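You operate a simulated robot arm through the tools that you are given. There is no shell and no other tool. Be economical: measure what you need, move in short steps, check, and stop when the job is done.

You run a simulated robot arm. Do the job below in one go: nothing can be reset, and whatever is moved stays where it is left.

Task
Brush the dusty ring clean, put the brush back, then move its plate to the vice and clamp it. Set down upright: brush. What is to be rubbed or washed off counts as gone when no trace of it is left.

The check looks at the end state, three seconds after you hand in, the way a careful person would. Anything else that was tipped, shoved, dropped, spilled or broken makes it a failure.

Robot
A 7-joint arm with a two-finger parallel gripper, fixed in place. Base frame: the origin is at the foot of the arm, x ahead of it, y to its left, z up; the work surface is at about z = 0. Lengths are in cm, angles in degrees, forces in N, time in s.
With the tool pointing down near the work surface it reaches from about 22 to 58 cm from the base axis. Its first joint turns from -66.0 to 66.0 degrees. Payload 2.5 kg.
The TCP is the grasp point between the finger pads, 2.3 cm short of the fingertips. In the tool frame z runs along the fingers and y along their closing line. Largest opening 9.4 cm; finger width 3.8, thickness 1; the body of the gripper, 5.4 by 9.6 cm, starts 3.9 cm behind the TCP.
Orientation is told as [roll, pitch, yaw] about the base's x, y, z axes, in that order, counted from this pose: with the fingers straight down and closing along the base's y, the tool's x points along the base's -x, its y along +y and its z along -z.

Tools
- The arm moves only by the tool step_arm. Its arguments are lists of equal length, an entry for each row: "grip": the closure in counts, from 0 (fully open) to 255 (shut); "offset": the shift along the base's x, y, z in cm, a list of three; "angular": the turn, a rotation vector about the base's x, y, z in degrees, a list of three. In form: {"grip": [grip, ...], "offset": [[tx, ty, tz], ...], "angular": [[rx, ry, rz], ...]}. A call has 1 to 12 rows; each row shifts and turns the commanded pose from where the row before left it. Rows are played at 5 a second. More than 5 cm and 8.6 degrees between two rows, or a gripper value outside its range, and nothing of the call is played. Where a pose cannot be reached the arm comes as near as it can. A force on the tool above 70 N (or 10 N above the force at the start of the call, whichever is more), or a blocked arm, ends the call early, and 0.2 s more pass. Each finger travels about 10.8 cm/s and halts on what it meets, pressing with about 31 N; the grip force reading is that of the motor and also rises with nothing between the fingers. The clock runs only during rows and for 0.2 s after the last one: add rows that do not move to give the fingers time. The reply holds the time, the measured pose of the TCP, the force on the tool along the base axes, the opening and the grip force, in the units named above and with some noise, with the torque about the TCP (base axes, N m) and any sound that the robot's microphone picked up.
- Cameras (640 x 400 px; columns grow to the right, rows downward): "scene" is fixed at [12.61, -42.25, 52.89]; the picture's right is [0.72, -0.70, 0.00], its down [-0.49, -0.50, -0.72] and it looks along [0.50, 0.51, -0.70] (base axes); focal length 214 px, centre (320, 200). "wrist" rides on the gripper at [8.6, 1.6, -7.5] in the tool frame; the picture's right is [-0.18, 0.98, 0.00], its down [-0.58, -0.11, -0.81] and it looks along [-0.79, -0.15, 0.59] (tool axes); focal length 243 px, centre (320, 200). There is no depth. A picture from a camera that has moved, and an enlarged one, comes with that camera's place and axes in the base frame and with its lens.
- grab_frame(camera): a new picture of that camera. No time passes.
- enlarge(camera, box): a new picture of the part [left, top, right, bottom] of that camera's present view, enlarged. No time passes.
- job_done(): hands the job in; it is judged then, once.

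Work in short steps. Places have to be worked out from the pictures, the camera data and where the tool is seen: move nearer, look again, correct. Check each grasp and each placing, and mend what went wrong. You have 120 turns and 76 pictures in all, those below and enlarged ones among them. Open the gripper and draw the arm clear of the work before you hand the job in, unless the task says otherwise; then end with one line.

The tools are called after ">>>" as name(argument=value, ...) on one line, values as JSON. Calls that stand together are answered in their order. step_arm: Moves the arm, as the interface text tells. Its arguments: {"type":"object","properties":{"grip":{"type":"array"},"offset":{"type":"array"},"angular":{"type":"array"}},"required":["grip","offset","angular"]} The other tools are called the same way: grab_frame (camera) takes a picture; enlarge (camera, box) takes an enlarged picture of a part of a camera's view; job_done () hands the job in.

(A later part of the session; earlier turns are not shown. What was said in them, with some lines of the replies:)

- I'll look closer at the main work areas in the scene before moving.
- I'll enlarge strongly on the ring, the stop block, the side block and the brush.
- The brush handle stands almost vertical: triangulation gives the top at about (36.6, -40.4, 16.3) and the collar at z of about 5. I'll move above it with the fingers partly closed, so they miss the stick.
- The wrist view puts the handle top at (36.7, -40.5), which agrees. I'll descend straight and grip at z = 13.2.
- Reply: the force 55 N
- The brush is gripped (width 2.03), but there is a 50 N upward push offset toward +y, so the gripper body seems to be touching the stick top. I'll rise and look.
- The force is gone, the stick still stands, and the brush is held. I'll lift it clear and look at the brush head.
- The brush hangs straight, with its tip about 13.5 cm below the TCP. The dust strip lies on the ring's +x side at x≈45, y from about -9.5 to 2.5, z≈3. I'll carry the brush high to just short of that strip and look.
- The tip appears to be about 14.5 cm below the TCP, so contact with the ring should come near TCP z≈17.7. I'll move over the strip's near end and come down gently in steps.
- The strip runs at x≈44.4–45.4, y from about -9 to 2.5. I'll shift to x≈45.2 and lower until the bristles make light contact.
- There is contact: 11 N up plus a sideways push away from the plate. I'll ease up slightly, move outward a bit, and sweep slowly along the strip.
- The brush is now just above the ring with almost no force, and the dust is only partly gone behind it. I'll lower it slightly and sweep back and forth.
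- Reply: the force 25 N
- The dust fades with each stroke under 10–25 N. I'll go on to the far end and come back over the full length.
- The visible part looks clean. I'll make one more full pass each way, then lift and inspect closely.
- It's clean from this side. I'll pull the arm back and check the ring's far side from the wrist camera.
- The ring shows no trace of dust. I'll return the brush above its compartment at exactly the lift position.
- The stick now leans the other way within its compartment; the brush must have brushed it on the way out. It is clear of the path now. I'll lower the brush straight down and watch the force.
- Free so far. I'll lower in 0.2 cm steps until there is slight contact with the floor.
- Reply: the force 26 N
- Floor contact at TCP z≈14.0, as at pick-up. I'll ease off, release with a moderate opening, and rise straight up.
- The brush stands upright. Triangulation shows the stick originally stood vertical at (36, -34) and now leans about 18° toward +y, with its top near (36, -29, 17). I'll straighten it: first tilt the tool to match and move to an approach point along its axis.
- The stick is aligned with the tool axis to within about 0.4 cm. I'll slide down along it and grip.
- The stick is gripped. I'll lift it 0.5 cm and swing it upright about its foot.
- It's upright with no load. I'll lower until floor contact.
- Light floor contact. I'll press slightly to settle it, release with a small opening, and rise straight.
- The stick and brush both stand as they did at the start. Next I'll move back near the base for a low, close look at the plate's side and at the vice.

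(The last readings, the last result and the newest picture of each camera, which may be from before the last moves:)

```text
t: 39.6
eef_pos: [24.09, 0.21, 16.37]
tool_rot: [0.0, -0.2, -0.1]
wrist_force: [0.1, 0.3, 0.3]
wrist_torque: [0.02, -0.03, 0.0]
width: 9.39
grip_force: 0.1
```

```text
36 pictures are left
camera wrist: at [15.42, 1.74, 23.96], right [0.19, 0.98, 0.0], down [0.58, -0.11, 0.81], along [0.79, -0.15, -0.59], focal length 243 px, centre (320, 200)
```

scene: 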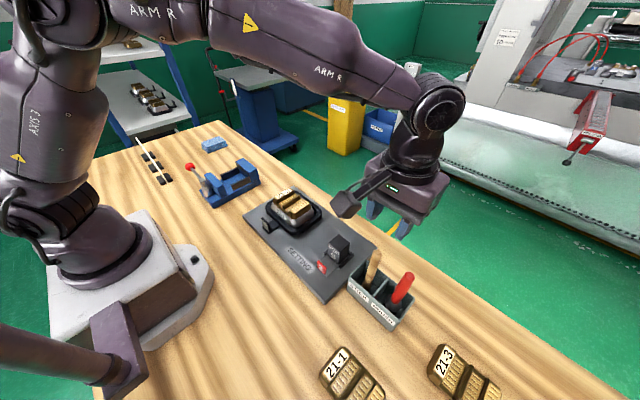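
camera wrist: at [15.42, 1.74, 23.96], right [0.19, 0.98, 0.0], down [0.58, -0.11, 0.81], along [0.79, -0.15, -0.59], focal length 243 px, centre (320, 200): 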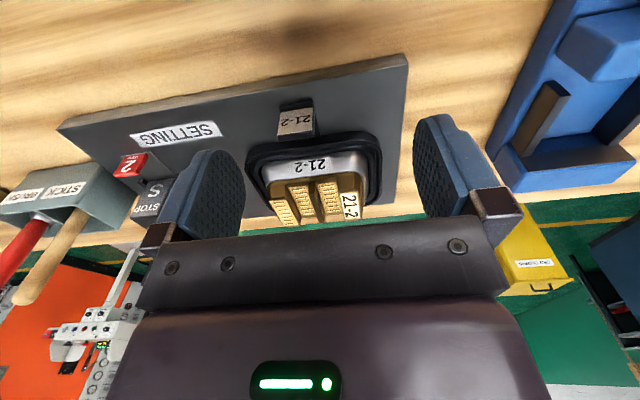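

>>> enlarge(camera="wrist", box=[235, 90, 405, 225])

>>> enlarge(camera="wrist", box=[470, 0, 640, 200])

```text
2.96 times, centred on (320, 158) of wrist
camera zoom: at [15.42, 1.74, 23.96], right [0.19, 0.98, 0.0], down [0.58, -0.11, 0.81], along [0.79, -0.15, -0.59], focal length 719 px, centre (320, 326)
```

zoom: 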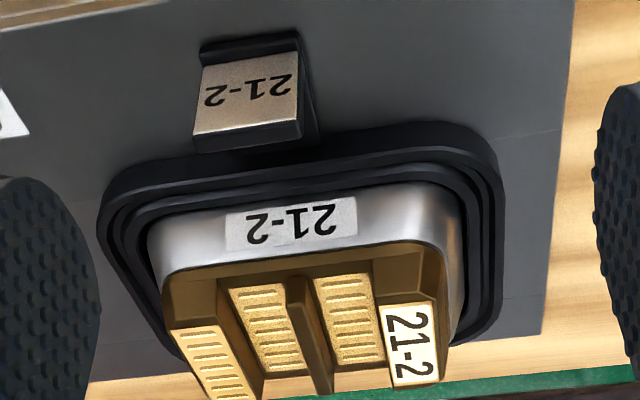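

```text
2.00 times, centred on (555, 100) of wrist
camera zoom: at [15.42, 1.74, 23.96], right [0.19, 0.98, 0.0], down [0.58, -0.11, 0.81], along [0.79, -0.15, -0.59], focal length 485 px, centre (-150, 400)
```

zoom: 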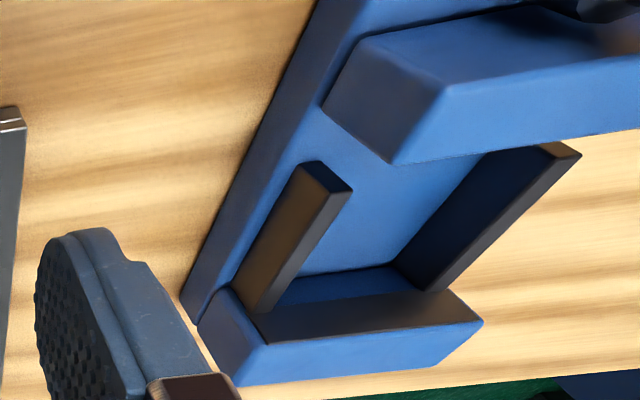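

The vice's axis runs along x: fixed-jaw face near x≈37, moving-jaw face near x≈27.4, with two rails along x between them. I'll take a better look from above it.

>>> step_arm(grip=[0, 0, 0, 0, 0, 0], offset=[[-0.3, 3.8, 2.3], [-0.3, 3.8, 2.3], [-0.3, 3.8, 2.3], [-0.3, 3.8, 2.3], [-0.3, 3.8, 2.3], [-0.3, 3.8, 2.3]], angular=[[0, 0, 0], [0, 0, 0], [0, 0, 0], [0, 0, 0], [0, 0, 0], [0, 0, 0]])

>>> enlarge(camera="wrist", box=[200, 0, 440, 150])

```text
t: 41.0
eef_pos: [22.34, 22.96, 30.2]
tool_rot: [0.1, 0.1, 0.0]
wrist_force: [0.5, -0.8, -0.6]
wrist_torque: [0.01, 0.0, -0.01]
width: 9.39
grip_force: 0.1
```

```text
2.67 times, centred on (320, 75) of wrist
camera zoom: at [13.73, 24.56, 37.74], right [0.18, 0.98, 0.0], down [0.58, -0.11, 0.81], along [0.79, -0.15, -0.59], focal length 647 px, centre (320, 533)
```

zoom: 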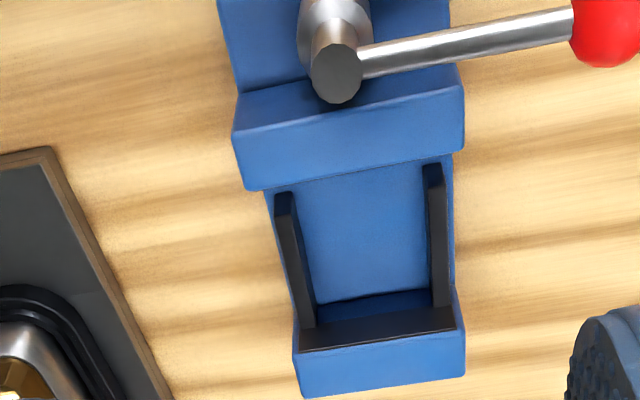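

The vice measurements are: fixed jaw face x≈37.1, moving jaw face x≈27.7, jaw centre y≈23.4, rails at y≈19.7 and 27.2 with tops near z≈5. The plate (about 7 × 11) should rest across the rails. Its middle ridge looks like the natural grip, so I'll go above the plate and look.

>>> step_arm(grip=[0, 0, 0, 0, 0, 60, 120, 120], offset=[[2.2, -3.2, -0.9], [2.2, -3.2, -0.9], [2.2, -3.2, -0.9], [2.2, -3.2, -0.9], [2.2, -3.2, -0.9], [2.2, -3.2, -0.9], [2.2, -3.2, -0.9], [2.2, -3.2, -0.9]], angular=[[0, 0, 0], [0, 0, 0], [0, 0, 0], [0, 0, 0], [0, 0, 0], [0, 0, 0], [0, 0, 0], [0, 0, 0]])

>>> enlarge(camera="wrist", box=[200, 0, 440, 150])

>>> enlarge(camera="scene", box=[260, 160, 340, 230])

```text
t: 42.8
eef_pos: [40.07, -2.76, 23.05]
tool_rot: [0.1, 0.0, 0.1]
wrist_force: [0.0, 0.0, -0.2]
wrist_torque: [-0.01, -0.01, -0.01]
width: 4.98
grip_force: 0.1
```

```text
2.67 times, centred on (320, 75) of wrist
camera zoom: at [31.43, -1.23, 30.59], right [0.18, 0.98, 0.0], down [0.58, -0.11, 0.81], along [0.79, -0.15, -0.59], focal length 647 px, centre (320, 533)
```

zoom: 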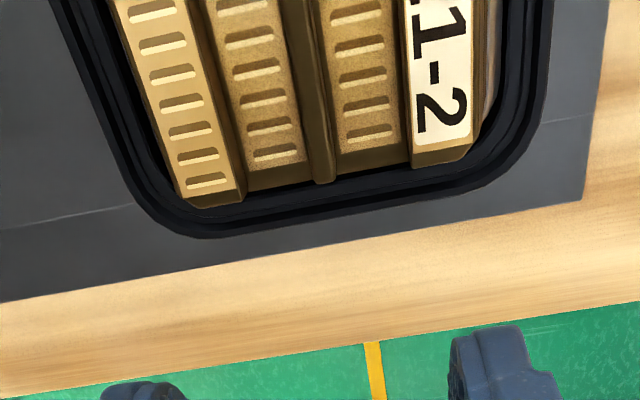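

```text
5.71 times, centred on (300, 195) of scene
camera zoom: at [12.61, -42.25, 52.89], right [0.72, -0.7, 0.0], down [-0.49, -0.5, -0.72], along [0.5, 0.51, -0.7], focal length 1226 px, centre (434, 229)
```

zoom: 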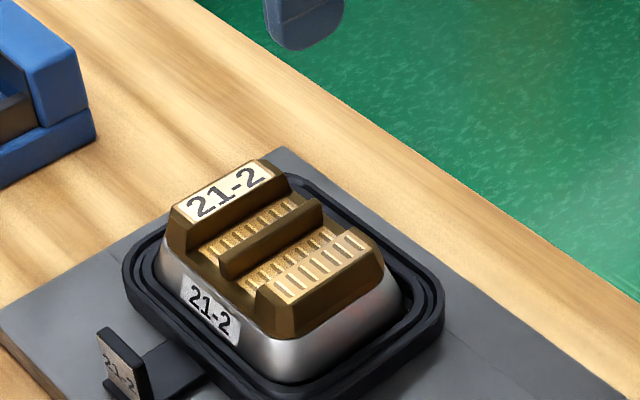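

The ring shows no dust here either. The ridge is at y≈-3.1, about 1 cm wide, with grooves about 2.3 cm wide on each side; the plate centre is at x≈39.2. I'll narrow the fingers to about 2.6 cm, centre over the ridge, descend part way and check.

>>> step_arm(grip=[185, 185, 185, 185, 185, 185], offset=[[-0.85, -0.35, -2], [0, 0, -3], [0, 0, -3], [0, 0, -3], [0, 0, -1], [0, 0, 0]], angular=[[0, 0, 0], [0, 0, 0], [0, 0, 0], [0, 0, 0], [0, 0, 0], [0, 0, 0]])

>>> enlarge(camera="scene", box=[260, 160, 340, 230])

>>> enlarge(camera="wrist", box=[200, 50, 440, 200])

```text
t: 44.2
eef_pos: [39.26, -3.08, 10.96]
tool_rot: [0.0, 0.0, 0.0]
wrist_force: [-0.4, -0.4, 0.3]
wrist_torque: [0.02, 0.02, -0.01]
width: 2.58
grip_force: 0.1
```

```text
5.71 times, centred on (300, 195) of scene
camera zoom: at [12.61, -42.25, 52.89], right [0.72, -0.7, 0.0], down [-0.49, -0.5, -0.72], along [0.5, 0.51, -0.7], focal length 1226 px, centre (434, 229)
```

zoom: 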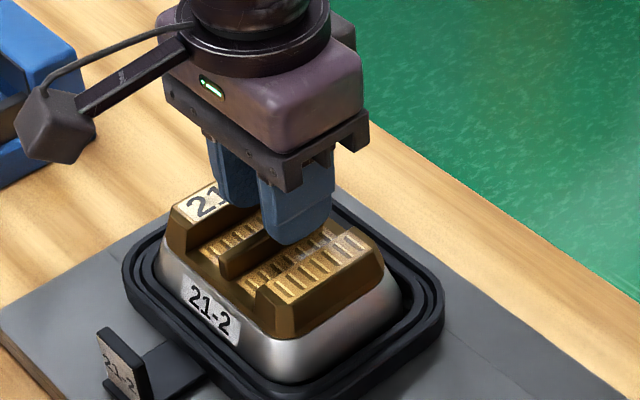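

```text
2.67 times, centred on (320, 125) of wrist
camera zoom: at [30.53, -1.53, 18.57], right [0.18, 0.98, 0.0], down [0.58, -0.11, 0.81], along [0.79, -0.15, -0.59], focal length 647 px, centre (320, 400)
```

zoom: 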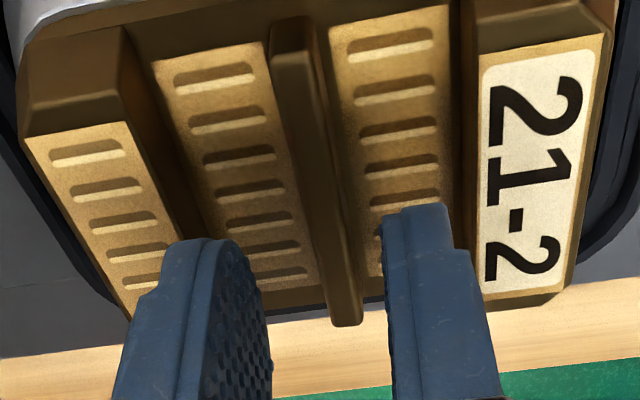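

The fingers straddle the ridge (y≈-3.1, top z≈7.2) and both will enter the grooves. I'll descend in small steps.

>>> step_arm(grip=[185, 185, 185, 185, 185], offset=[[0, 0, -1.2], [0, 0, -1], [0, 0, -0.5], [0, 0, -0.3], [0, 0, 0]], angular=[[0, 0, 0], [0, 0, 0], [0, 0, 0], [0, 0, 0], [0, 0, 0]])

>>> enlarge(camera="scene", box=[260, 160, 340, 230])

```text
t: 45.1
eef_pos: [39.34, -3.13, 8.72]
tool_rot: [0.1, -0.3, 0.0]
wrist_force: [-2.4, 0.2, 8.3]
wrist_torque: [-0.1, 0.18, -0.03]
width: 2.58
grip_force: 0.0
stopped in row 4: the force on the tool passed its limit at 84 N (the readings are from after the stop); the commanded pose is now the measured one
```

```text
5.71 times, centred on (300, 195) of scene
camera zoom: at [12.61, -42.25, 52.89], right [0.72, -0.7, 0.0], down [-0.49, -0.5, -0.72], along [0.5, 0.51, -0.7], focal length 1226 px, centre (434, 229)
```

zoom: 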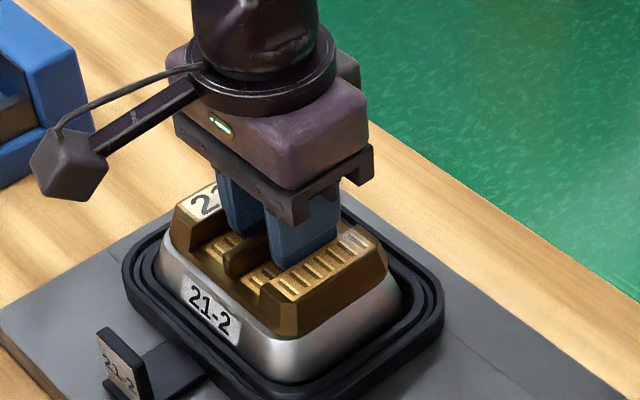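

The fingertips met the groove floor at z≈6.4. I'll raise a touch and close on the ridge.

>>> step_arm(grip=[185, 255, 255, 255], offset=[[0, 0, 0.1], [0, 0, 0], [0, 0, 0], [0, 0, 0]], angular=[[0, 0, 0], [0, 0, 0], [0, 0, 0], [0, 0, 0]])

>>> step_arm(grip=[255, 255, 255, 255], offset=[[0, 0, 0.3], [0, 0, 0.3], [0, 0, 0.4], [0, 0, 0]], angular=[[0, 0, 0], [0, 0, 0], [0, 0, 0], [0, 0, 0]])

>>> enlarge(camera="scene", box=[260, 160, 340, 230])

```text
t: 46.1
eef_pos: [39.32, -3.15, 8.68]
tool_rot: [0.1, -0.3, 0.0]
wrist_force: [0.3, 0.1, 0.2]
wrist_torque: [-0.02, -0.05, -0.02]
width: 0.79
grip_force: 31.5
```

```text
t: 47.1
eef_pos: [39.42, -3.11, 9.69]
tool_rot: [0.1, -0.3, -0.1]
wrist_force: [0.1, 0.3, -5.3]
wrist_torque: [-0.02, -0.02, 0.02]
width: 0.77
grip_force: 31.4
```

```text
5.71 times, centred on (300, 195) of scene
camera zoom: at [12.61, -42.25, 52.89], right [0.72, -0.7, 0.0], down [-0.49, -0.5, -0.72], along [0.5, 0.51, -0.7], focal length 1226 px, centre (434, 229)
```

zoom: 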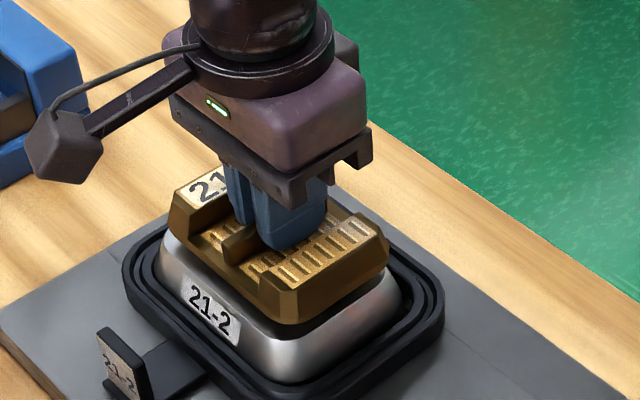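

The brass plate lifts alone on a 0.8 cm ridge, weighing about 5 N, and the silver core stays behind. I'll lift it high and measure the plate relative to the TCP.

>>> step_arm(grip=[255, 255, 255, 255, 255, 255], offset=[[0, 0, 1], [0, 0, 2], [0, 0, 3], [0, 0, 3], [0, 0, 1.5], [0, 0, 0]], angular=[[0, 0, 0], [0, 0, 0], [0, 0, 0], [0, 0, 0], [0, 0, 0], [0, 0, 0]])

>>> enlarge(camera="scene", box=[250, 120, 350, 220])

>>> enlarge(camera="wrist", box=[170, 20, 470, 220])

```text
t: 48.5
eef_pos: [39.55, -3.17, 20.27]
tool_rot: [0.2, -0.3, 0.0]
wrist_force: [0.2, 0.6, -6.0]
wrist_torque: [-0.02, -0.03, 0.03]
width: 0.76
grip_force: 31.7
```

```text
4.00 times, centred on (300, 170) of scene
camera zoom: at [12.61, -42.25, 52.89], right [0.72, -0.7, 0.0], down [-0.49, -0.5, -0.72], along [0.5, 0.51, -0.7], focal length 858 px, centre (400, 320)
```

zoom: 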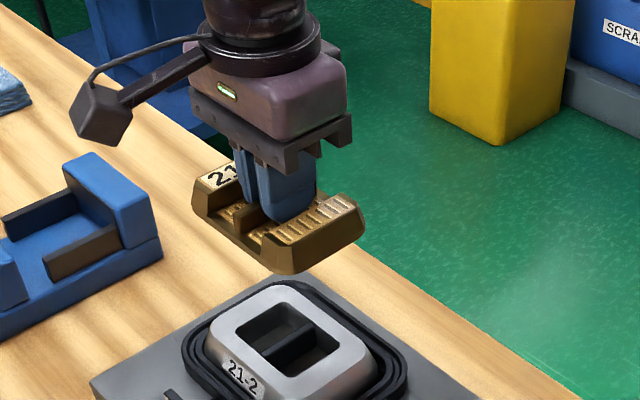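

```text
2.00 times, centred on (320, 120) of wrist
camera zoom: at [30.74, -1.55, 27.84], right [0.18, 0.98, 0.0], down [0.58, -0.11, 0.81], along [0.8, -0.15, -0.59], focal length 485 px, centre (320, 360)
```

zoom: 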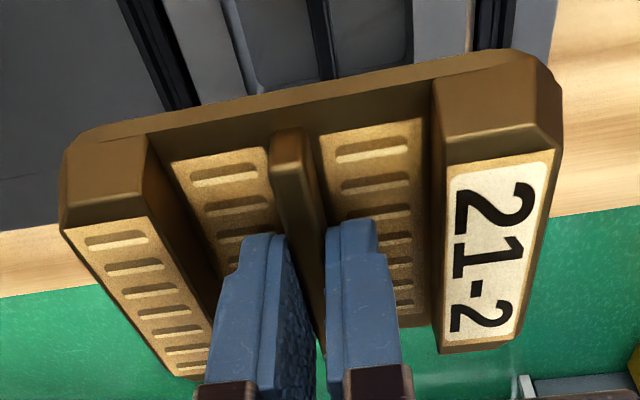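

The plate spans about -3.7…+2.9 cm in x and ±5.3 cm in y around the TCP, with its bottom about 3.3 cm below it. I'll carry it over the vice, aiming for TCP (33.6, 23.4).

>>> step_arm(grip=[255, 255, 255, 255, 255, 255, 255, 255], offset=[[-0.85, 3.8, 0], [-0.85, 3.8, 0], [-0.85, 3.8, 0], [-0.85, 3.8, 0], [-0.85, 3.8, 0], [-0.85, 3.8, 0], [-0.85, 3.75, 0], [0, 0, -4]], angular=[[0, 0, 0], [0, 0, 0], [0, 0, 0], [0, 0, 0], [0, 0, 0], [0, 0, 0], [0, 0, 0], [0, 0, 0]])

>>> enlarge(camera="scene", box=[180, 125, 280, 215])

>>> enlarge(camera="wrist", box=[170, 0, 470, 200])

```text
t: 50.3
eef_pos: [33.38, 23.53, 16.29]
tool_rot: [0.2, -0.3, 0.0]
wrist_force: [0.5, -0.5, -5.4]
wrist_torque: [-0.01, 0.03, 0.01]
width: 0.77
grip_force: 30.5
```

```text
4.44 times, centred on (230, 170) of scene
camera zoom: at [12.61, -42.25, 52.89], right [0.72, -0.7, 0.0], down [-0.49, -0.5, -0.72], along [0.5, 0.51, -0.7], focal length 953 px, centre (720, 333)
```

zoom: 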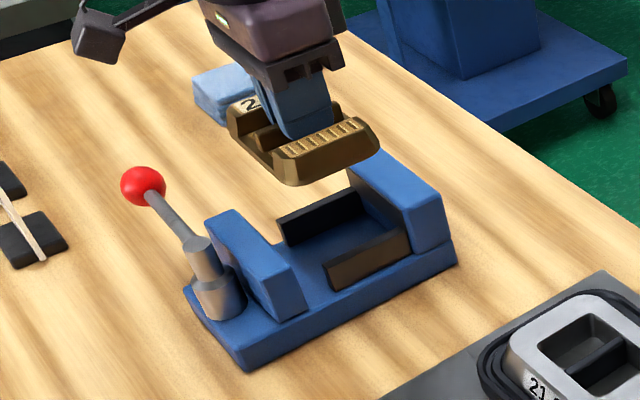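

```text
2.00 times, centred on (320, 100) of wrist
camera zoom: at [24.71, 25.11, 23.84], right [0.18, 0.98, 0.0], down [0.58, -0.11, 0.81], along [0.8, -0.15, -0.59], focal length 485 px, centre (320, 400)
```

zoom: 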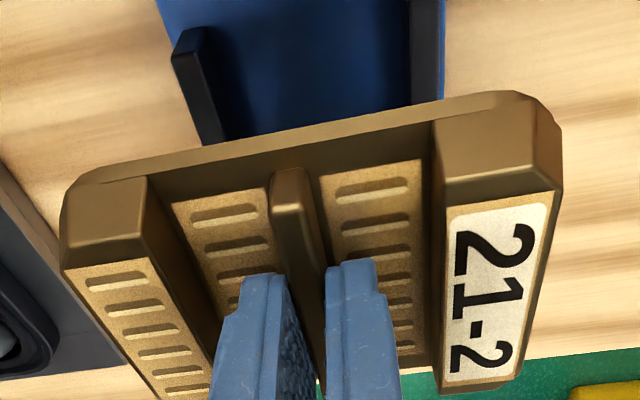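

It's well centred over the rails, with the plate's y centre ≈23.5 and its -x edge ≈29.8. I'll lower to just above the jaws and check.

>>> step_arm(grip=[255, 255, 255, 255, 255], offset=[[0, -0.1, -2], [0, 0, -2], [0, 0, -1.5], [0, 0, 0], [0, 0, 0]], angular=[[0, 0, 0], [0, 0, 0], [0, 0, 0], [0, 0, 0], [0, 0, 0]])

>>> enlarge(camera="scene", box=[190, 135, 270, 205])

```text
t: 51.5
eef_pos: [33.41, 23.28, 10.91]
tool_rot: [0.2, -0.4, 0.0]
wrist_force: [-0.3, 0.0, -4.3]
wrist_torque: [0.0, -0.02, -0.02]
width: 0.76
grip_force: 30.9
```

```text
5.71 times, centred on (230, 170) of scene
camera zoom: at [12.61, -42.25, 52.89], right [0.72, -0.7, 0.0], down [-0.49, -0.5, -0.72], along [0.5, 0.51, -0.7], focal length 1226 px, centre (834, 371)
```

zoom: 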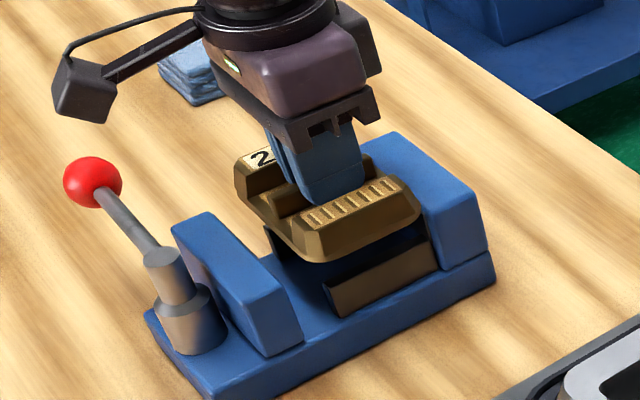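

The plate clears both jaws. I'll lower gently until it rests on the rails.

>>> step_arm(grip=[255, 255, 255, 255, 255, 255], offset=[[0, 0, -0.8], [0, 0, -0.5], [0, 0, -0.4], [0, 0, -0.3], [0, 0, -0.3], [0, 0, 0]], angular=[[0, 0, 0], [0, 0, 0], [0, 0, 0], [0, 0, 0], [0, 0, 0], [0, 0, 0]])

>>> enlarge(camera="scene", box=[190, 135, 270, 205])

```text
t: 52.1
eef_pos: [33.76, 23.5, 10.18]
tool_rot: [0.4, -1.0, -0.1]
wrist_force: [-4.6, -1.9, 8.5]
wrist_torque: [-0.39, -0.31, -0.12]
width: 0.8
grip_force: 31.1
stopped in row 3: the force on the tool passed its limit at 84 N (the readings are from after the stop); the commanded pose is now the measured one
```

```text
5.71 times, centred on (230, 170) of scene
camera zoom: at [12.61, -42.25, 52.89], right [0.72, -0.7, 0.0], down [-0.49, -0.5, -0.72], along [0.5, 0.51, -0.7], focal length 1226 px, centre (834, 371)
```

zoom: 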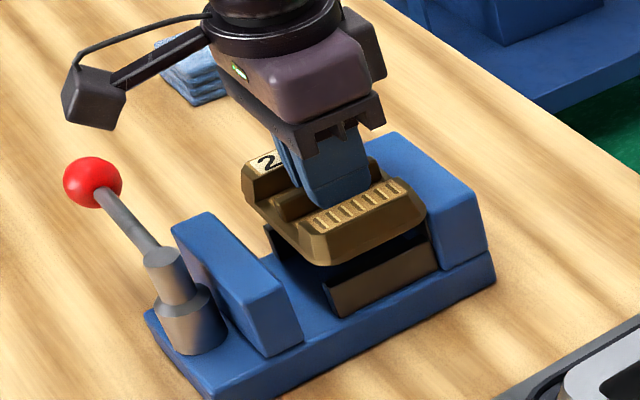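

Contact came at TCP z=10.2, earlier than expected. I'll check whether it sits on the rails or on a jaw edge.

>>> enlarge(camera="wrist", box=[170, 0, 490, 200])

>>> enlarge(camera="scene", box=[215, 155, 260, 195])

```text
2.00 times, centred on (330, 100) of wrist
camera zoom: at [24.96, 25.06, 17.71], right [0.19, 0.98, 0.01], down [0.57, -0.12, 0.81], along [0.8, -0.15, -0.58], focal length 485 px, centre (300, 400)
```

zoom: 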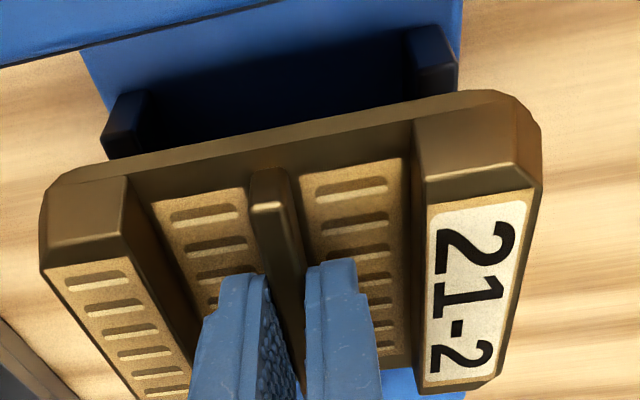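

```text
10.00 times, centred on (238, 175) of scene
camera zoom: at [12.61, -42.25, 52.89], right [0.72, -0.7, 0.0], down [-0.49, -0.5, -0.72], along [0.5, 0.51, -0.7], focal length 2145 px, centre (1145, 450)
```

zoom: 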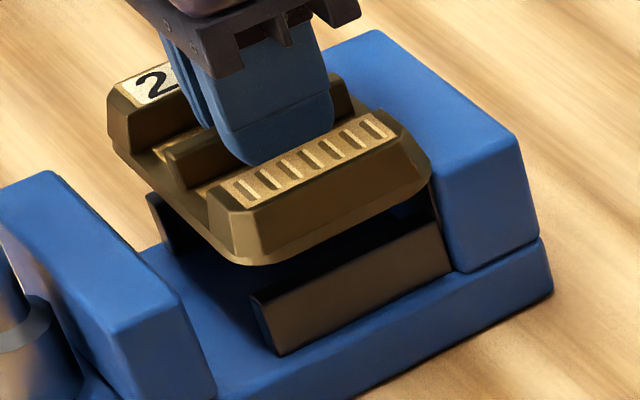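

The plate's +x edge is catching the top of the fixed jaw. I'll raise it, level the tool, shift 1.1 cm toward -x, and try again.

>>> step_arm(grip=[255, 255, 255, 255], offset=[[0, 0, 0.8], [-0.55, -0.1, 0], [-0.5, 0, 0], [0, 0, 0]], angular=[[-0.3, 0.9, 0], [0, 0, 0], [0, 0, 0], [0, 0, 0]])

>>> enlarge(camera="scene", box=[205, 145, 265, 198])

```text
t: 53.1
eef_pos: [32.72, 23.29, 10.98]
tool_rot: [0.2, 0.0, -0.1]
wrist_force: [-0.2, -0.1, -4.9]
wrist_torque: [-0.01, -0.03, 0.03]
width: 0.76
grip_force: 31.1
```

```text
7.55 times, centred on (235, 172) of scene
camera zoom: at [12.61, -42.25, 52.89], right [0.72, -0.7, 0.0], down [-0.49, -0.5, -0.72], along [0.5, 0.51, -0.7], focal length 1619 px, centre (962, 415)
```

zoom: 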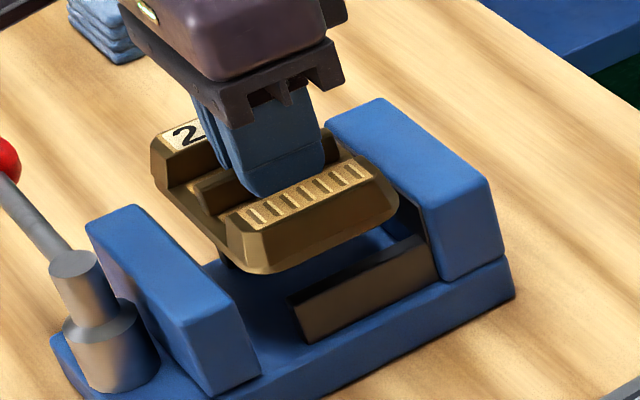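

Now it's clear on both sides. I'll lower in small steps.

>>> step_arm(grip=[255, 255, 255, 255, 255, 255, 255], offset=[[0, 0, -0.5], [0, 0, -0.4], [0, 0, -0.3], [0, 0, -0.3], [0, 0, -0.25], [0, 0, -0.2], [0, 0, 0]], angular=[[0, 0, 0], [0, 0, 0], [0, 0, 0], [0, 0, 0], [0, 0, 0], [0, 0, 0], [0, 0, 0]])

>>> enlarge(camera="scene", box=[205, 145, 265, 198])

```text
t: 54.7
eef_pos: [32.62, 23.37, 9.0]
tool_rot: [0.1, 0.0, -0.1]
wrist_force: [-0.8, 0.3, -5.8]
wrist_torque: [-0.01, -0.03, 0.01]
width: 0.76
grip_force: 31.1
```

```text
7.55 times, centred on (235, 172) of scene
camera zoom: at [12.61, -42.25, 52.89], right [0.72, -0.7, 0.0], down [-0.49, -0.5, -0.72], along [0.5, 0.51, -0.7], focal length 1619 px, centre (962, 415)
```

zoom: 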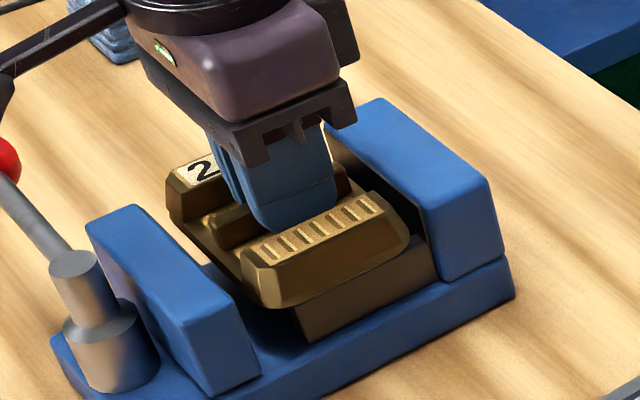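

It's between the jaws and still free. I'll continue down to the rails.

>>> step_arm(grip=[255, 255, 255, 255, 255, 255], offset=[[0, 0, -0.2], [0, 0, -0.2], [0, 0, -0.2], [0, 0, -0.15], [0, 0, -0.15], [0, 0, 0]], angular=[[0, 0, 0], [0, 0, 0], [0, 0, 0], [0, 0, 0], [0, 0, 0], [0, 0, 0]])

```text
t: 56.1
eef_pos: [32.79, 23.49, 8.01]
tool_rot: [0.1, 0.0, -0.1]
wrist_force: [-0.1, -0.5, -5.2]
wrist_torque: [0.0, 0.0, -0.01]
width: 0.79
grip_force: 30.4
```

>>> step_arm(grip=[255, 255, 255, 255, 255, 255], offset=[[0, 0, -0.15], [0, 0, -0.15], [0, 0, -0.15], [0, 0, -0.15], [0, 0, -0.1], [0, 0, 0]], angular=[[0, 0, 0], [0, 0, 0], [0, 0, 0], [0, 0, 0], [0, 0, 0], [0, 0, 0]])

>>> enlarge(camera="scene", box=[205, 145, 265, 198])

```text
t: 57.0
eef_pos: [32.74, 23.38, 8.08]
tool_rot: [0.0, 0.0, -0.2]
wrist_force: [-2.7, -2.6, 6.4]
wrist_torque: [-0.12, -0.3, -0.07]
width: 0.77
grip_force: 31.2
stopped in row 4: the force on the tool passed its limit at 76 N (the readings are from after the stop); the commanded pose is now the measured one
```

```text
7.55 times, centred on (235, 172) of scene
camera zoom: at [12.61, -42.25, 52.89], right [0.72, -0.7, 0.0], down [-0.49, -0.5, -0.72], along [0.5, 0.51, -0.7], focal length 1619 px, centre (962, 415)
```

zoom: 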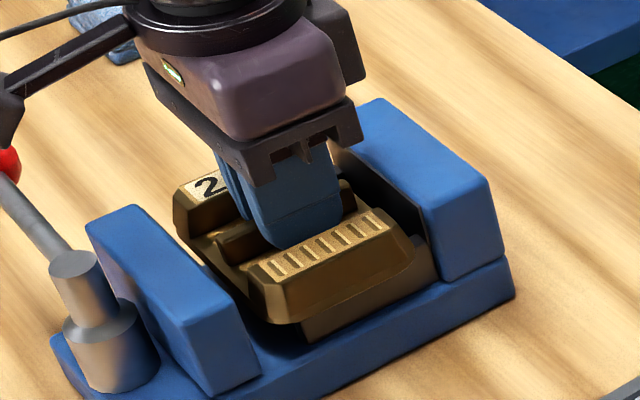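

The plate rests on the rails. I'll nudge it 0.6 cm toward the fixed jaw, set it down, open just enough within the grooves and rise.

>>> step_arm(grip=[255, 255, 255, 255, 190, 190, 190, 190, 190, 190, 190], offset=[[0, 0, 0.15], [0.6, 0, 0], [0, 0, -0.15], [0, 0, 0], [0, 0, 0], [0, 0, 0], [0, 0, 0.5], [0, 0, 1.5], [0, 0, 3], [0, 0, 4], [0, 0, 4]], angular=[[0, 0, 0], [0, 0, 0], [0, 0, 0], [0, 0, 0], [0, 0, 0], [0, 0, 0], [0, 0, 0], [0, 0, 0], [0, 0, 0], [0, 0, 0], [0, 0, 0]])

>>> enlarge(camera="scene", box=[180, 135, 270, 205])

```text
t: 59.4
eef_pos: [33.39, 23.32, 21.02]
tool_rot: [-0.1, 0.0, 0.0]
wrist_force: [0.2, -1.2, 0.3]
wrist_torque: [0.0, 0.01, 0.0]
width: 2.41
grip_force: 0.0
```

```text
5.71 times, centred on (225, 170) of scene
camera zoom: at [12.61, -42.25, 52.89], right [0.72, -0.7, 0.0], down [-0.49, -0.5, -0.72], along [0.5, 0.51, -0.7], focal length 1226 px, centre (863, 371)
```

zoom: 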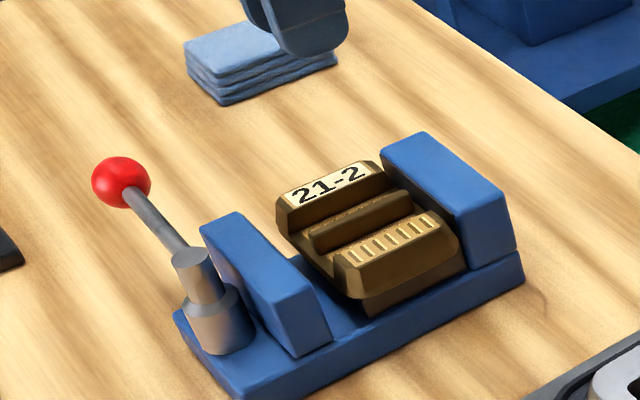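

The plate lies level on both rails by the fixed jaw. Now the lever: its post is at about (23.3, 23.5) and the red ball at about (22.9, 32.6, 10). I'll close the fingers, go to the ball's -x side, descend beside it, and test a gentle clockwise push.

>>> step_arm(grip=[255, 255, 255, 255, 255, 255, 255, 255], offset=[[-3.7, 2.33, 0], [-3.7, 2.33, 0], [-3.7, 2.33, 0], [-3.7, 2.33, 0], [0, 0, -4], [0, 0, -4], [0, 0, -2.4], [0, 0, 0]], angular=[[0, 0, 0], [0, 0, 0], [0, 0, 0], [0, 0, 0], [0, 0, 0], [0, 0, 0], [0, 0, 0], [0, 0, 0]])

>>> enlarge(camera="scene", box=[150, 110, 270, 205])

```text
t: 61.2
eef_pos: [18.52, 32.85, 10.58]
tool_rot: [0.0, -0.1, -0.1]
wrist_force: [0.2, 0.3, -0.7]
wrist_torque: [-0.01, 0.02, 0.0]
width: 0.0
grip_force: 31.0
```

```text
4.21 times, centred on (210, 158) of scene
camera zoom: at [12.61, -42.25, 52.89], right [0.72, -0.7, 0.0], down [-0.49, -0.5, -0.72], along [0.5, 0.51, -0.7], focal length 903 px, centre (783, 379)
```

zoom: 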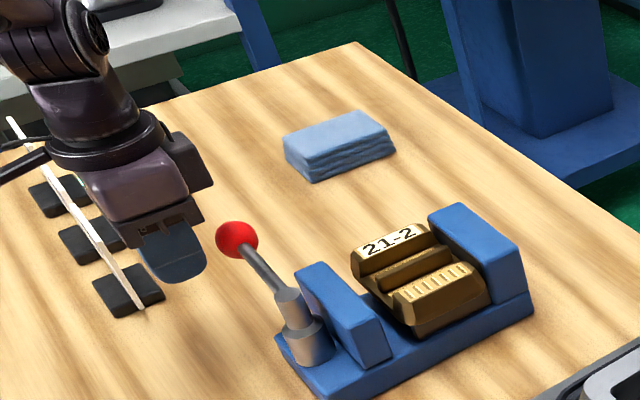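

The fingers are beside the ball, just short of it. I'll push +x slowly in small steps.

>>> step_arm(grip=[255, 255, 255, 255, 255, 255], offset=[[0.5, 0, 0], [0.5, 0, 0], [0.4, 0, 0], [0.4, 0, 0], [0.4, 0, 0], [0, 0, 0]], angular=[[0, 0, 0], [0, 0, 0], [0, 0, 0], [0, 0, 0], [0, 0, 0], [0, 0, 0]])

>>> enlarge(camera="scene", box=[150, 110, 270, 205])

```text
t: 62.6
eef_pos: [19.97, 32.74, 10.54]
tool_rot: [-0.3, 0.9, 0.5]
wrist_force: [-48.4, -10.0, 17.7]
wrist_torque: [0.02, 0.43, -0.03]
width: 0.01
grip_force: 30.7
```

```text
4.21 times, centred on (210, 158) of scene
camera zoom: at [12.61, -42.26, 52.89], right [0.72, -0.7, 0.0], down [-0.49, -0.5, -0.72], along [0.5, 0.51, -0.7], focal length 903 px, centre (783, 379)
```

zoom: 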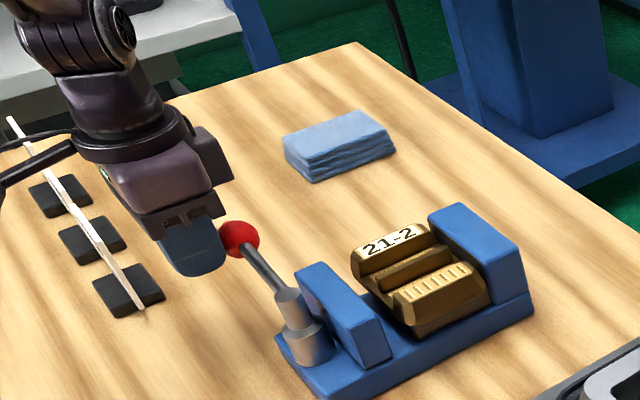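

The lever is blocked that way at 48 N and nothing moved. I'll back off, go over to the ball's +x side, and push the other way.

>>> step_arm(grip=[255, 255, 255, 255, 255, 255, 255, 255], offset=[[-1.5, 0, 0], [0, 0, 4], [0, 0, 3.5], [4, 0, 0], [4, 0, 0], [0.8, 0, 0], [0, 0, -4], [0, 0, -3.5]], angular=[[0, 0, 0], [0, 0, 0], [0, 0, 0], [0, 0, 0], [0, 0, 0], [0, 0, 0], [0, 0, 0], [0, 0, 0]])

>>> step_arm(grip=[255, 255, 255, 255, 255, 255], offset=[[-0.5, 0, 0], [-0.5, 0, 0], [-0.4, 0, 0], [-0.4, 0, 0], [-0.4, 0, 0], [0, 0, 0]], angular=[[0, 0, 0], [0, 0, 0], [0, 0, 0], [0, 0, 0], [0, 0, 0], [0, 0, 0]])

>>> enlarge(camera="scene", box=[150, 110, 270, 205])

```text
t: 64.4
eef_pos: [28.02, 32.59, 10.53]
tool_rot: [0.1, 0.1, -0.2]
wrist_force: [-0.1, 0.3, -0.3]
wrist_torque: [0.05, -0.02, -0.03]
width: 0.02
grip_force: 31.1
```

```text
t: 65.8
eef_pos: [25.79, 32.72, 10.73]
tool_rot: [0.1, 0.2, -0.1]
wrist_force: [0.5, -0.8, 0.5]
wrist_torque: [0.03, 0.03, 0.03]
width: 0.0
grip_force: 31.2
```

```text
4.21 times, centred on (210, 158) of scene
camera zoom: at [12.61, -42.25, 52.89], right [0.72, -0.7, 0.0], down [-0.49, -0.5, -0.72], along [0.5, 0.51, -0.7], focal length 903 px, centre (783, 379)
```

zoom: 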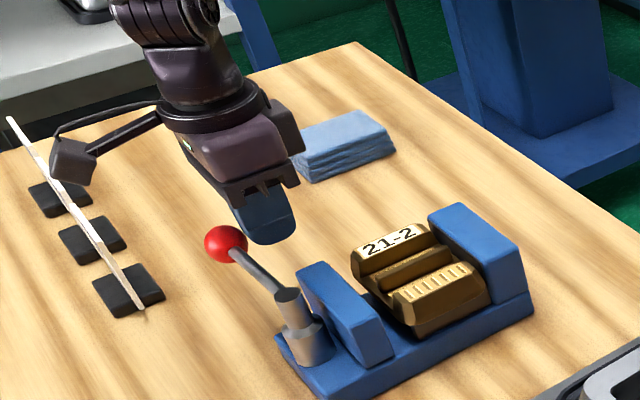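

The lever turns freely this way (counter-clockwise). I'll swing the tool about the post axis in 6° rows, keeping the fingers behind the ball.

>>> step_arm(grip=[255, 255, 255, 255, 255, 255], offset=[[-0.977, 0.21, 0], [-0.994, 0.106, 0], [-1.0, 0.002, 0], [-0.994, -0.102, 0], [-0.979, -0.206, 0], [0, 0, 0]], angular=[[0, 0, 6], [0, 0, 6], [0, 0, 6], [0, 0, 6], [0, 0, 6], [0, 0, 0]])

>>> enlarge(camera="scene", box=[150, 110, 270, 205])

```text
t: 67.2
eef_pos: [20.84, 32.75, 10.65]
tool_rot: [0.0, 0.0, 30.0]
wrist_force: [2.1, 0.3, 0.6]
wrist_torque: [0.0, -0.05, 0.03]
width: 0.0
grip_force: 31.3
```

```text
4.21 times, centred on (210, 158) of scene
camera zoom: at [12.61, -42.25, 52.89], right [0.72, -0.7, 0.0], down [-0.49, -0.5, -0.72], along [0.5, 0.51, -0.7], focal length 903 px, centre (783, 379)
```

zoom: 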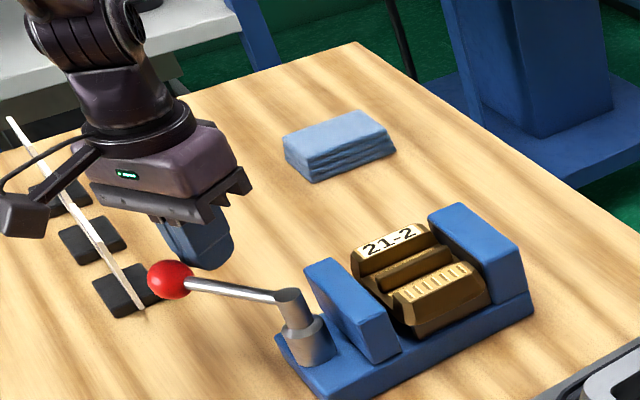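

The jaw is advancing toward the plate. I'll continue the swing.

>>> step_arm(grip=[255, 255, 255, 255, 255, 255], offset=[[-0.951, -0.307, 0], [-0.914, -0.406, 0], [-0.866, -0.498, 0], [-0.81, -0.585, 0], [-0.745, -0.668, 0], [0, 0, 0]], angular=[[0, 0, 6], [0, 0, 6], [0, 0, 6], [0, 0, 6], [0, 0, 6], [0, 0, 0]])

>>> enlarge(camera="scene", box=[150, 110, 270, 205])

```text
t: 68.6
eef_pos: [16.56, 30.16, 10.67]
tool_rot: [0.1, 0.1, 60.0]
wrist_force: [2.5, 0.0, 1.1]
wrist_torque: [0.0, 0.01, -0.02]
width: 0.02
grip_force: 30.9
```

```text
4.21 times, centred on (210, 158) of scene
camera zoom: at [12.61, -42.25, 52.89], right [0.72, -0.7, 0.0], down [-0.49, -0.5, -0.72], along [0.5, 0.51, -0.7], focal length 903 px, centre (783, 379)
```

zoom: 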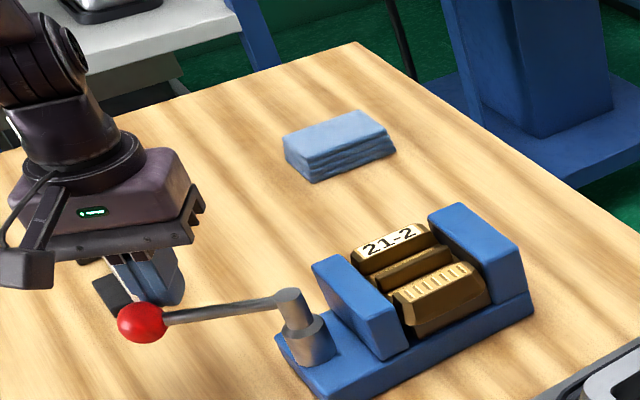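

Still light, and the jaw is closing. I'll continue the swing.

>>> step_arm(grip=[255, 255, 255, 255, 255], offset=[[-0.67, -0.741, 0], [-0.59, -0.808, 0], [-0.5, -0.865, 0], [-0.409, -0.912, 0], [0, 0, 0]], angular=[[0, 0, 6], [0, 0, 6], [0, 0, 6], [0, 0, 6], [0, 0, 0]])

>>> enlarge(camera="scene", box=[150, 110, 270, 205])

```text
t: 69.4
eef_pos: [15.26, 29.15, 10.87]
tool_rot: [-0.1, -2.8, 78.1]
wrist_force: [11.2, 24.9, -16.0]
wrist_torque: [0.7, -0.39, -0.15]
width: 0.0
grip_force: 31.0
stopped in row 4: the force on the tool passed its limit at 76 N (the readings are from after the stop); the commanded pose is now the measured one
```

```text
4.21 times, centred on (210, 158) of scene
camera zoom: at [12.61, -42.25, 52.9], right [0.72, -0.7, 0.0], down [-0.49, -0.5, -0.72], along [0.5, 0.51, -0.7], focal length 903 px, centre (783, 379)
```

zoom: 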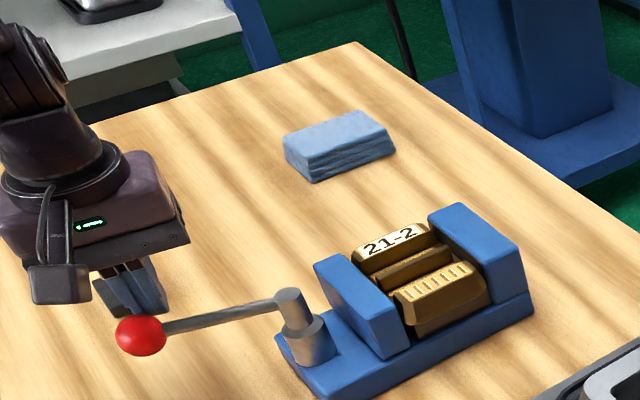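

The lever resists firmly (76 N), which suggests the jaw is pressing the plate. I'll look closely at the contact.

>>> enlarge(camera="scene", box=[205, 155, 255, 200])

```text
8.89 times, centred on (230, 178) of scene
camera zoom: at [12.61, -42.25, 52.9], right [0.72, -0.7, 0.0], down [-0.49, -0.5, -0.72], along [0.5, 0.51, -0.7], focal length 1906 px, centre (1120, 400)
```

zoom: 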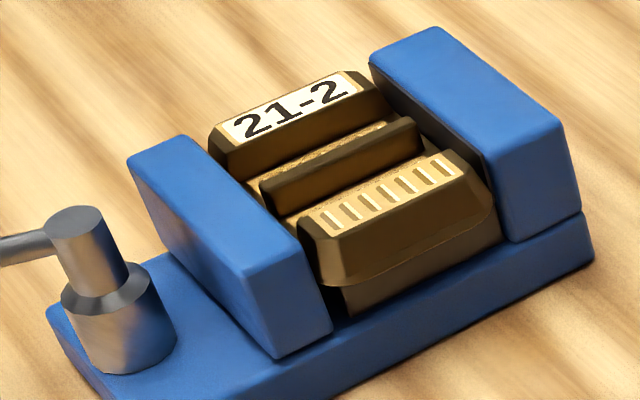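

It looks clamped, with the flange between both jaws. I'll press the lever once more in small increments to tighten and confirm it no longer moves.

>>> step_arm(grip=[255, 255, 255, 255, 255], offset=[[-0.1, -0.3, 0], [-0.1, -0.3, 0], [-0.05, -0.2, 0], [-0.05, -0.2, 0], [0, 0, 0]], angular=[[0, 0, 0], [0, 0, 0], [0, 0, 0], [0, 0, 0], [0, 0, 0]])

>>> enlarge(camera="scene", box=[165, 150, 255, 200])

```text
t: 70.6
eef_pos: [15.09, 28.76, 11.04]
tool_rot: [-0.2, -3.9, 78.3]
wrist_force: [4.2, 51.2, -10.3]
wrist_torque: [1.14, -0.21, -0.56]
width: 0.0
grip_force: 31.1
```

```text
7.11 times, centred on (210, 175) of scene
camera zoom: at [12.61, -42.25, 52.89], right [0.72, -0.7, 0.0], down [-0.49, -0.5, -0.72], along [0.5, 0.51, -0.7], focal length 1525 px, centre (1102, 378)
```

zoom: 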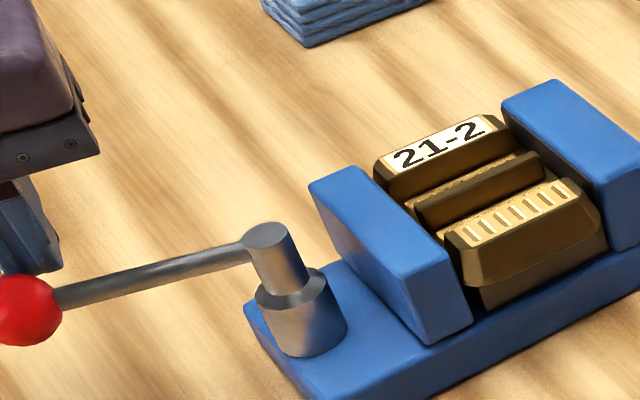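

51 N with no movement, so the vice is tight. I'll back off the ball, rise, and check that the lever and jaw hold.

>>> step_arm(grip=[255, 255, 255, 255, 255, 255, 255, 255], offset=[[0.25, 1.2, 0], [0.2, 1.2, 0], [0.1, 0.6, 0], [0, 0, 4], [0, 0, 4], [0, 0, 4], [0, 0, 4], [0, 0, 0]], angular=[[0, 0, 0], [0, 0, 0], [0, 0, 0], [0, 0, 0], [0, 0, 0], [0, 0, 0], [0, 0, 0], [0, 0, 0]])

>>> enlarge(camera="scene", box=[165, 140, 265, 205])

```text
t: 72.4
eef_pos: [15.36, 30.83, 26.86]
tool_rot: [-0.1, -1.8, 78.3]
wrist_force: [-0.4, -1.1, 0.3]
wrist_torque: [0.0, 0.04, -0.01]
width: 0.0
grip_force: 31.2
```

```text
6.15 times, centred on (215, 172) of scene
camera zoom: at [12.61, -42.25, 52.89], right [0.72, -0.7, 0.0], down [-0.49, -0.5, -0.72], along [0.5, 0.51, -0.7], focal length 1320 px, centre (966, 369)
```

zoom: 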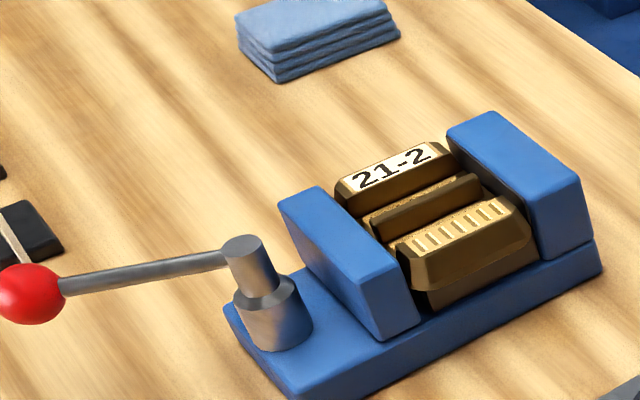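

The vice holds. I'll open the gripper, draw the arm further up, and make a final check of the ring, brush and stick.

>>> step_arm(grip=[200, 100, 0, 0, 0], offset=[[1, -1, 3], [1, -1, 3], [1, -1, 3], [0, 0, 0], [0, 0, 0]], angular=[[0, 0, -6], [0, 0, -6], [0, 0, -6], [0, 0, 0], [0, 0, 0]])

>>> enlarge(camera="scene", box=[240, 170, 430, 340])

>>> enlarge(camera="scene", box=[265, 180, 325, 235])

```text
t: 73.6
eef_pos: [18.46, 27.89, 35.8]
tool_rot: [0.0, -1.9, 60.3]
wrist_force: [-0.3, -0.8, -0.3]
wrist_torque: [-0.01, -0.01, -0.02]
width: 9.42
grip_force: 0.0
```

```text
2.35 times, centred on (335, 255) of scene
camera zoom: at [12.61, -42.25, 52.89], right [0.72, -0.7, 0.0], down [-0.49, -0.5, -0.72], along [0.5, 0.51, -0.7], focal length 505 px, centre (285, 71)
```

zoom: 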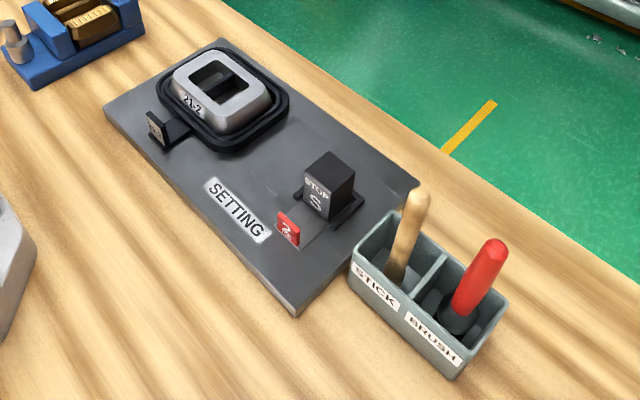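

```text
7.27 times, centred on (295, 208) of scene
camera zoom: at [12.61, -42.25, 52.89], right [0.72, -0.7, 0.0], down [-0.49, -0.5, -0.72], along [0.5, 0.51, -0.7], focal length 1560 px, centre (502, 146)
```

zoom: 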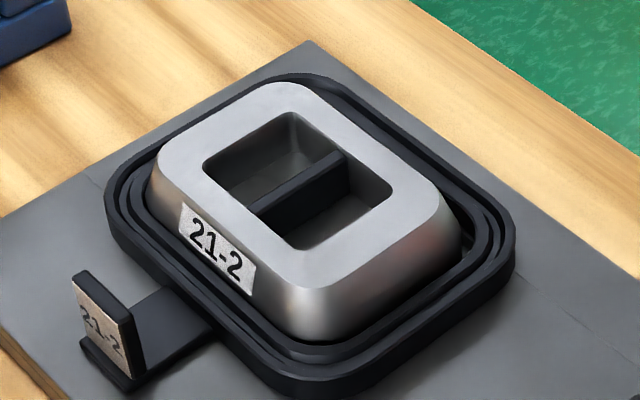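

The ring is clean all round, the brush and stick stand upright in their holder, and the plate is clamped in the vice. The arm is clear with the gripper open, so I'm handing in.

>>> job_done()

```text
The job is handed in.
```

The ring is brushed clean, the brush is back upright in its holder, and plate 21-2 is clamped in the vice; I knocked the stick into a lean on the way and stood it back upright.
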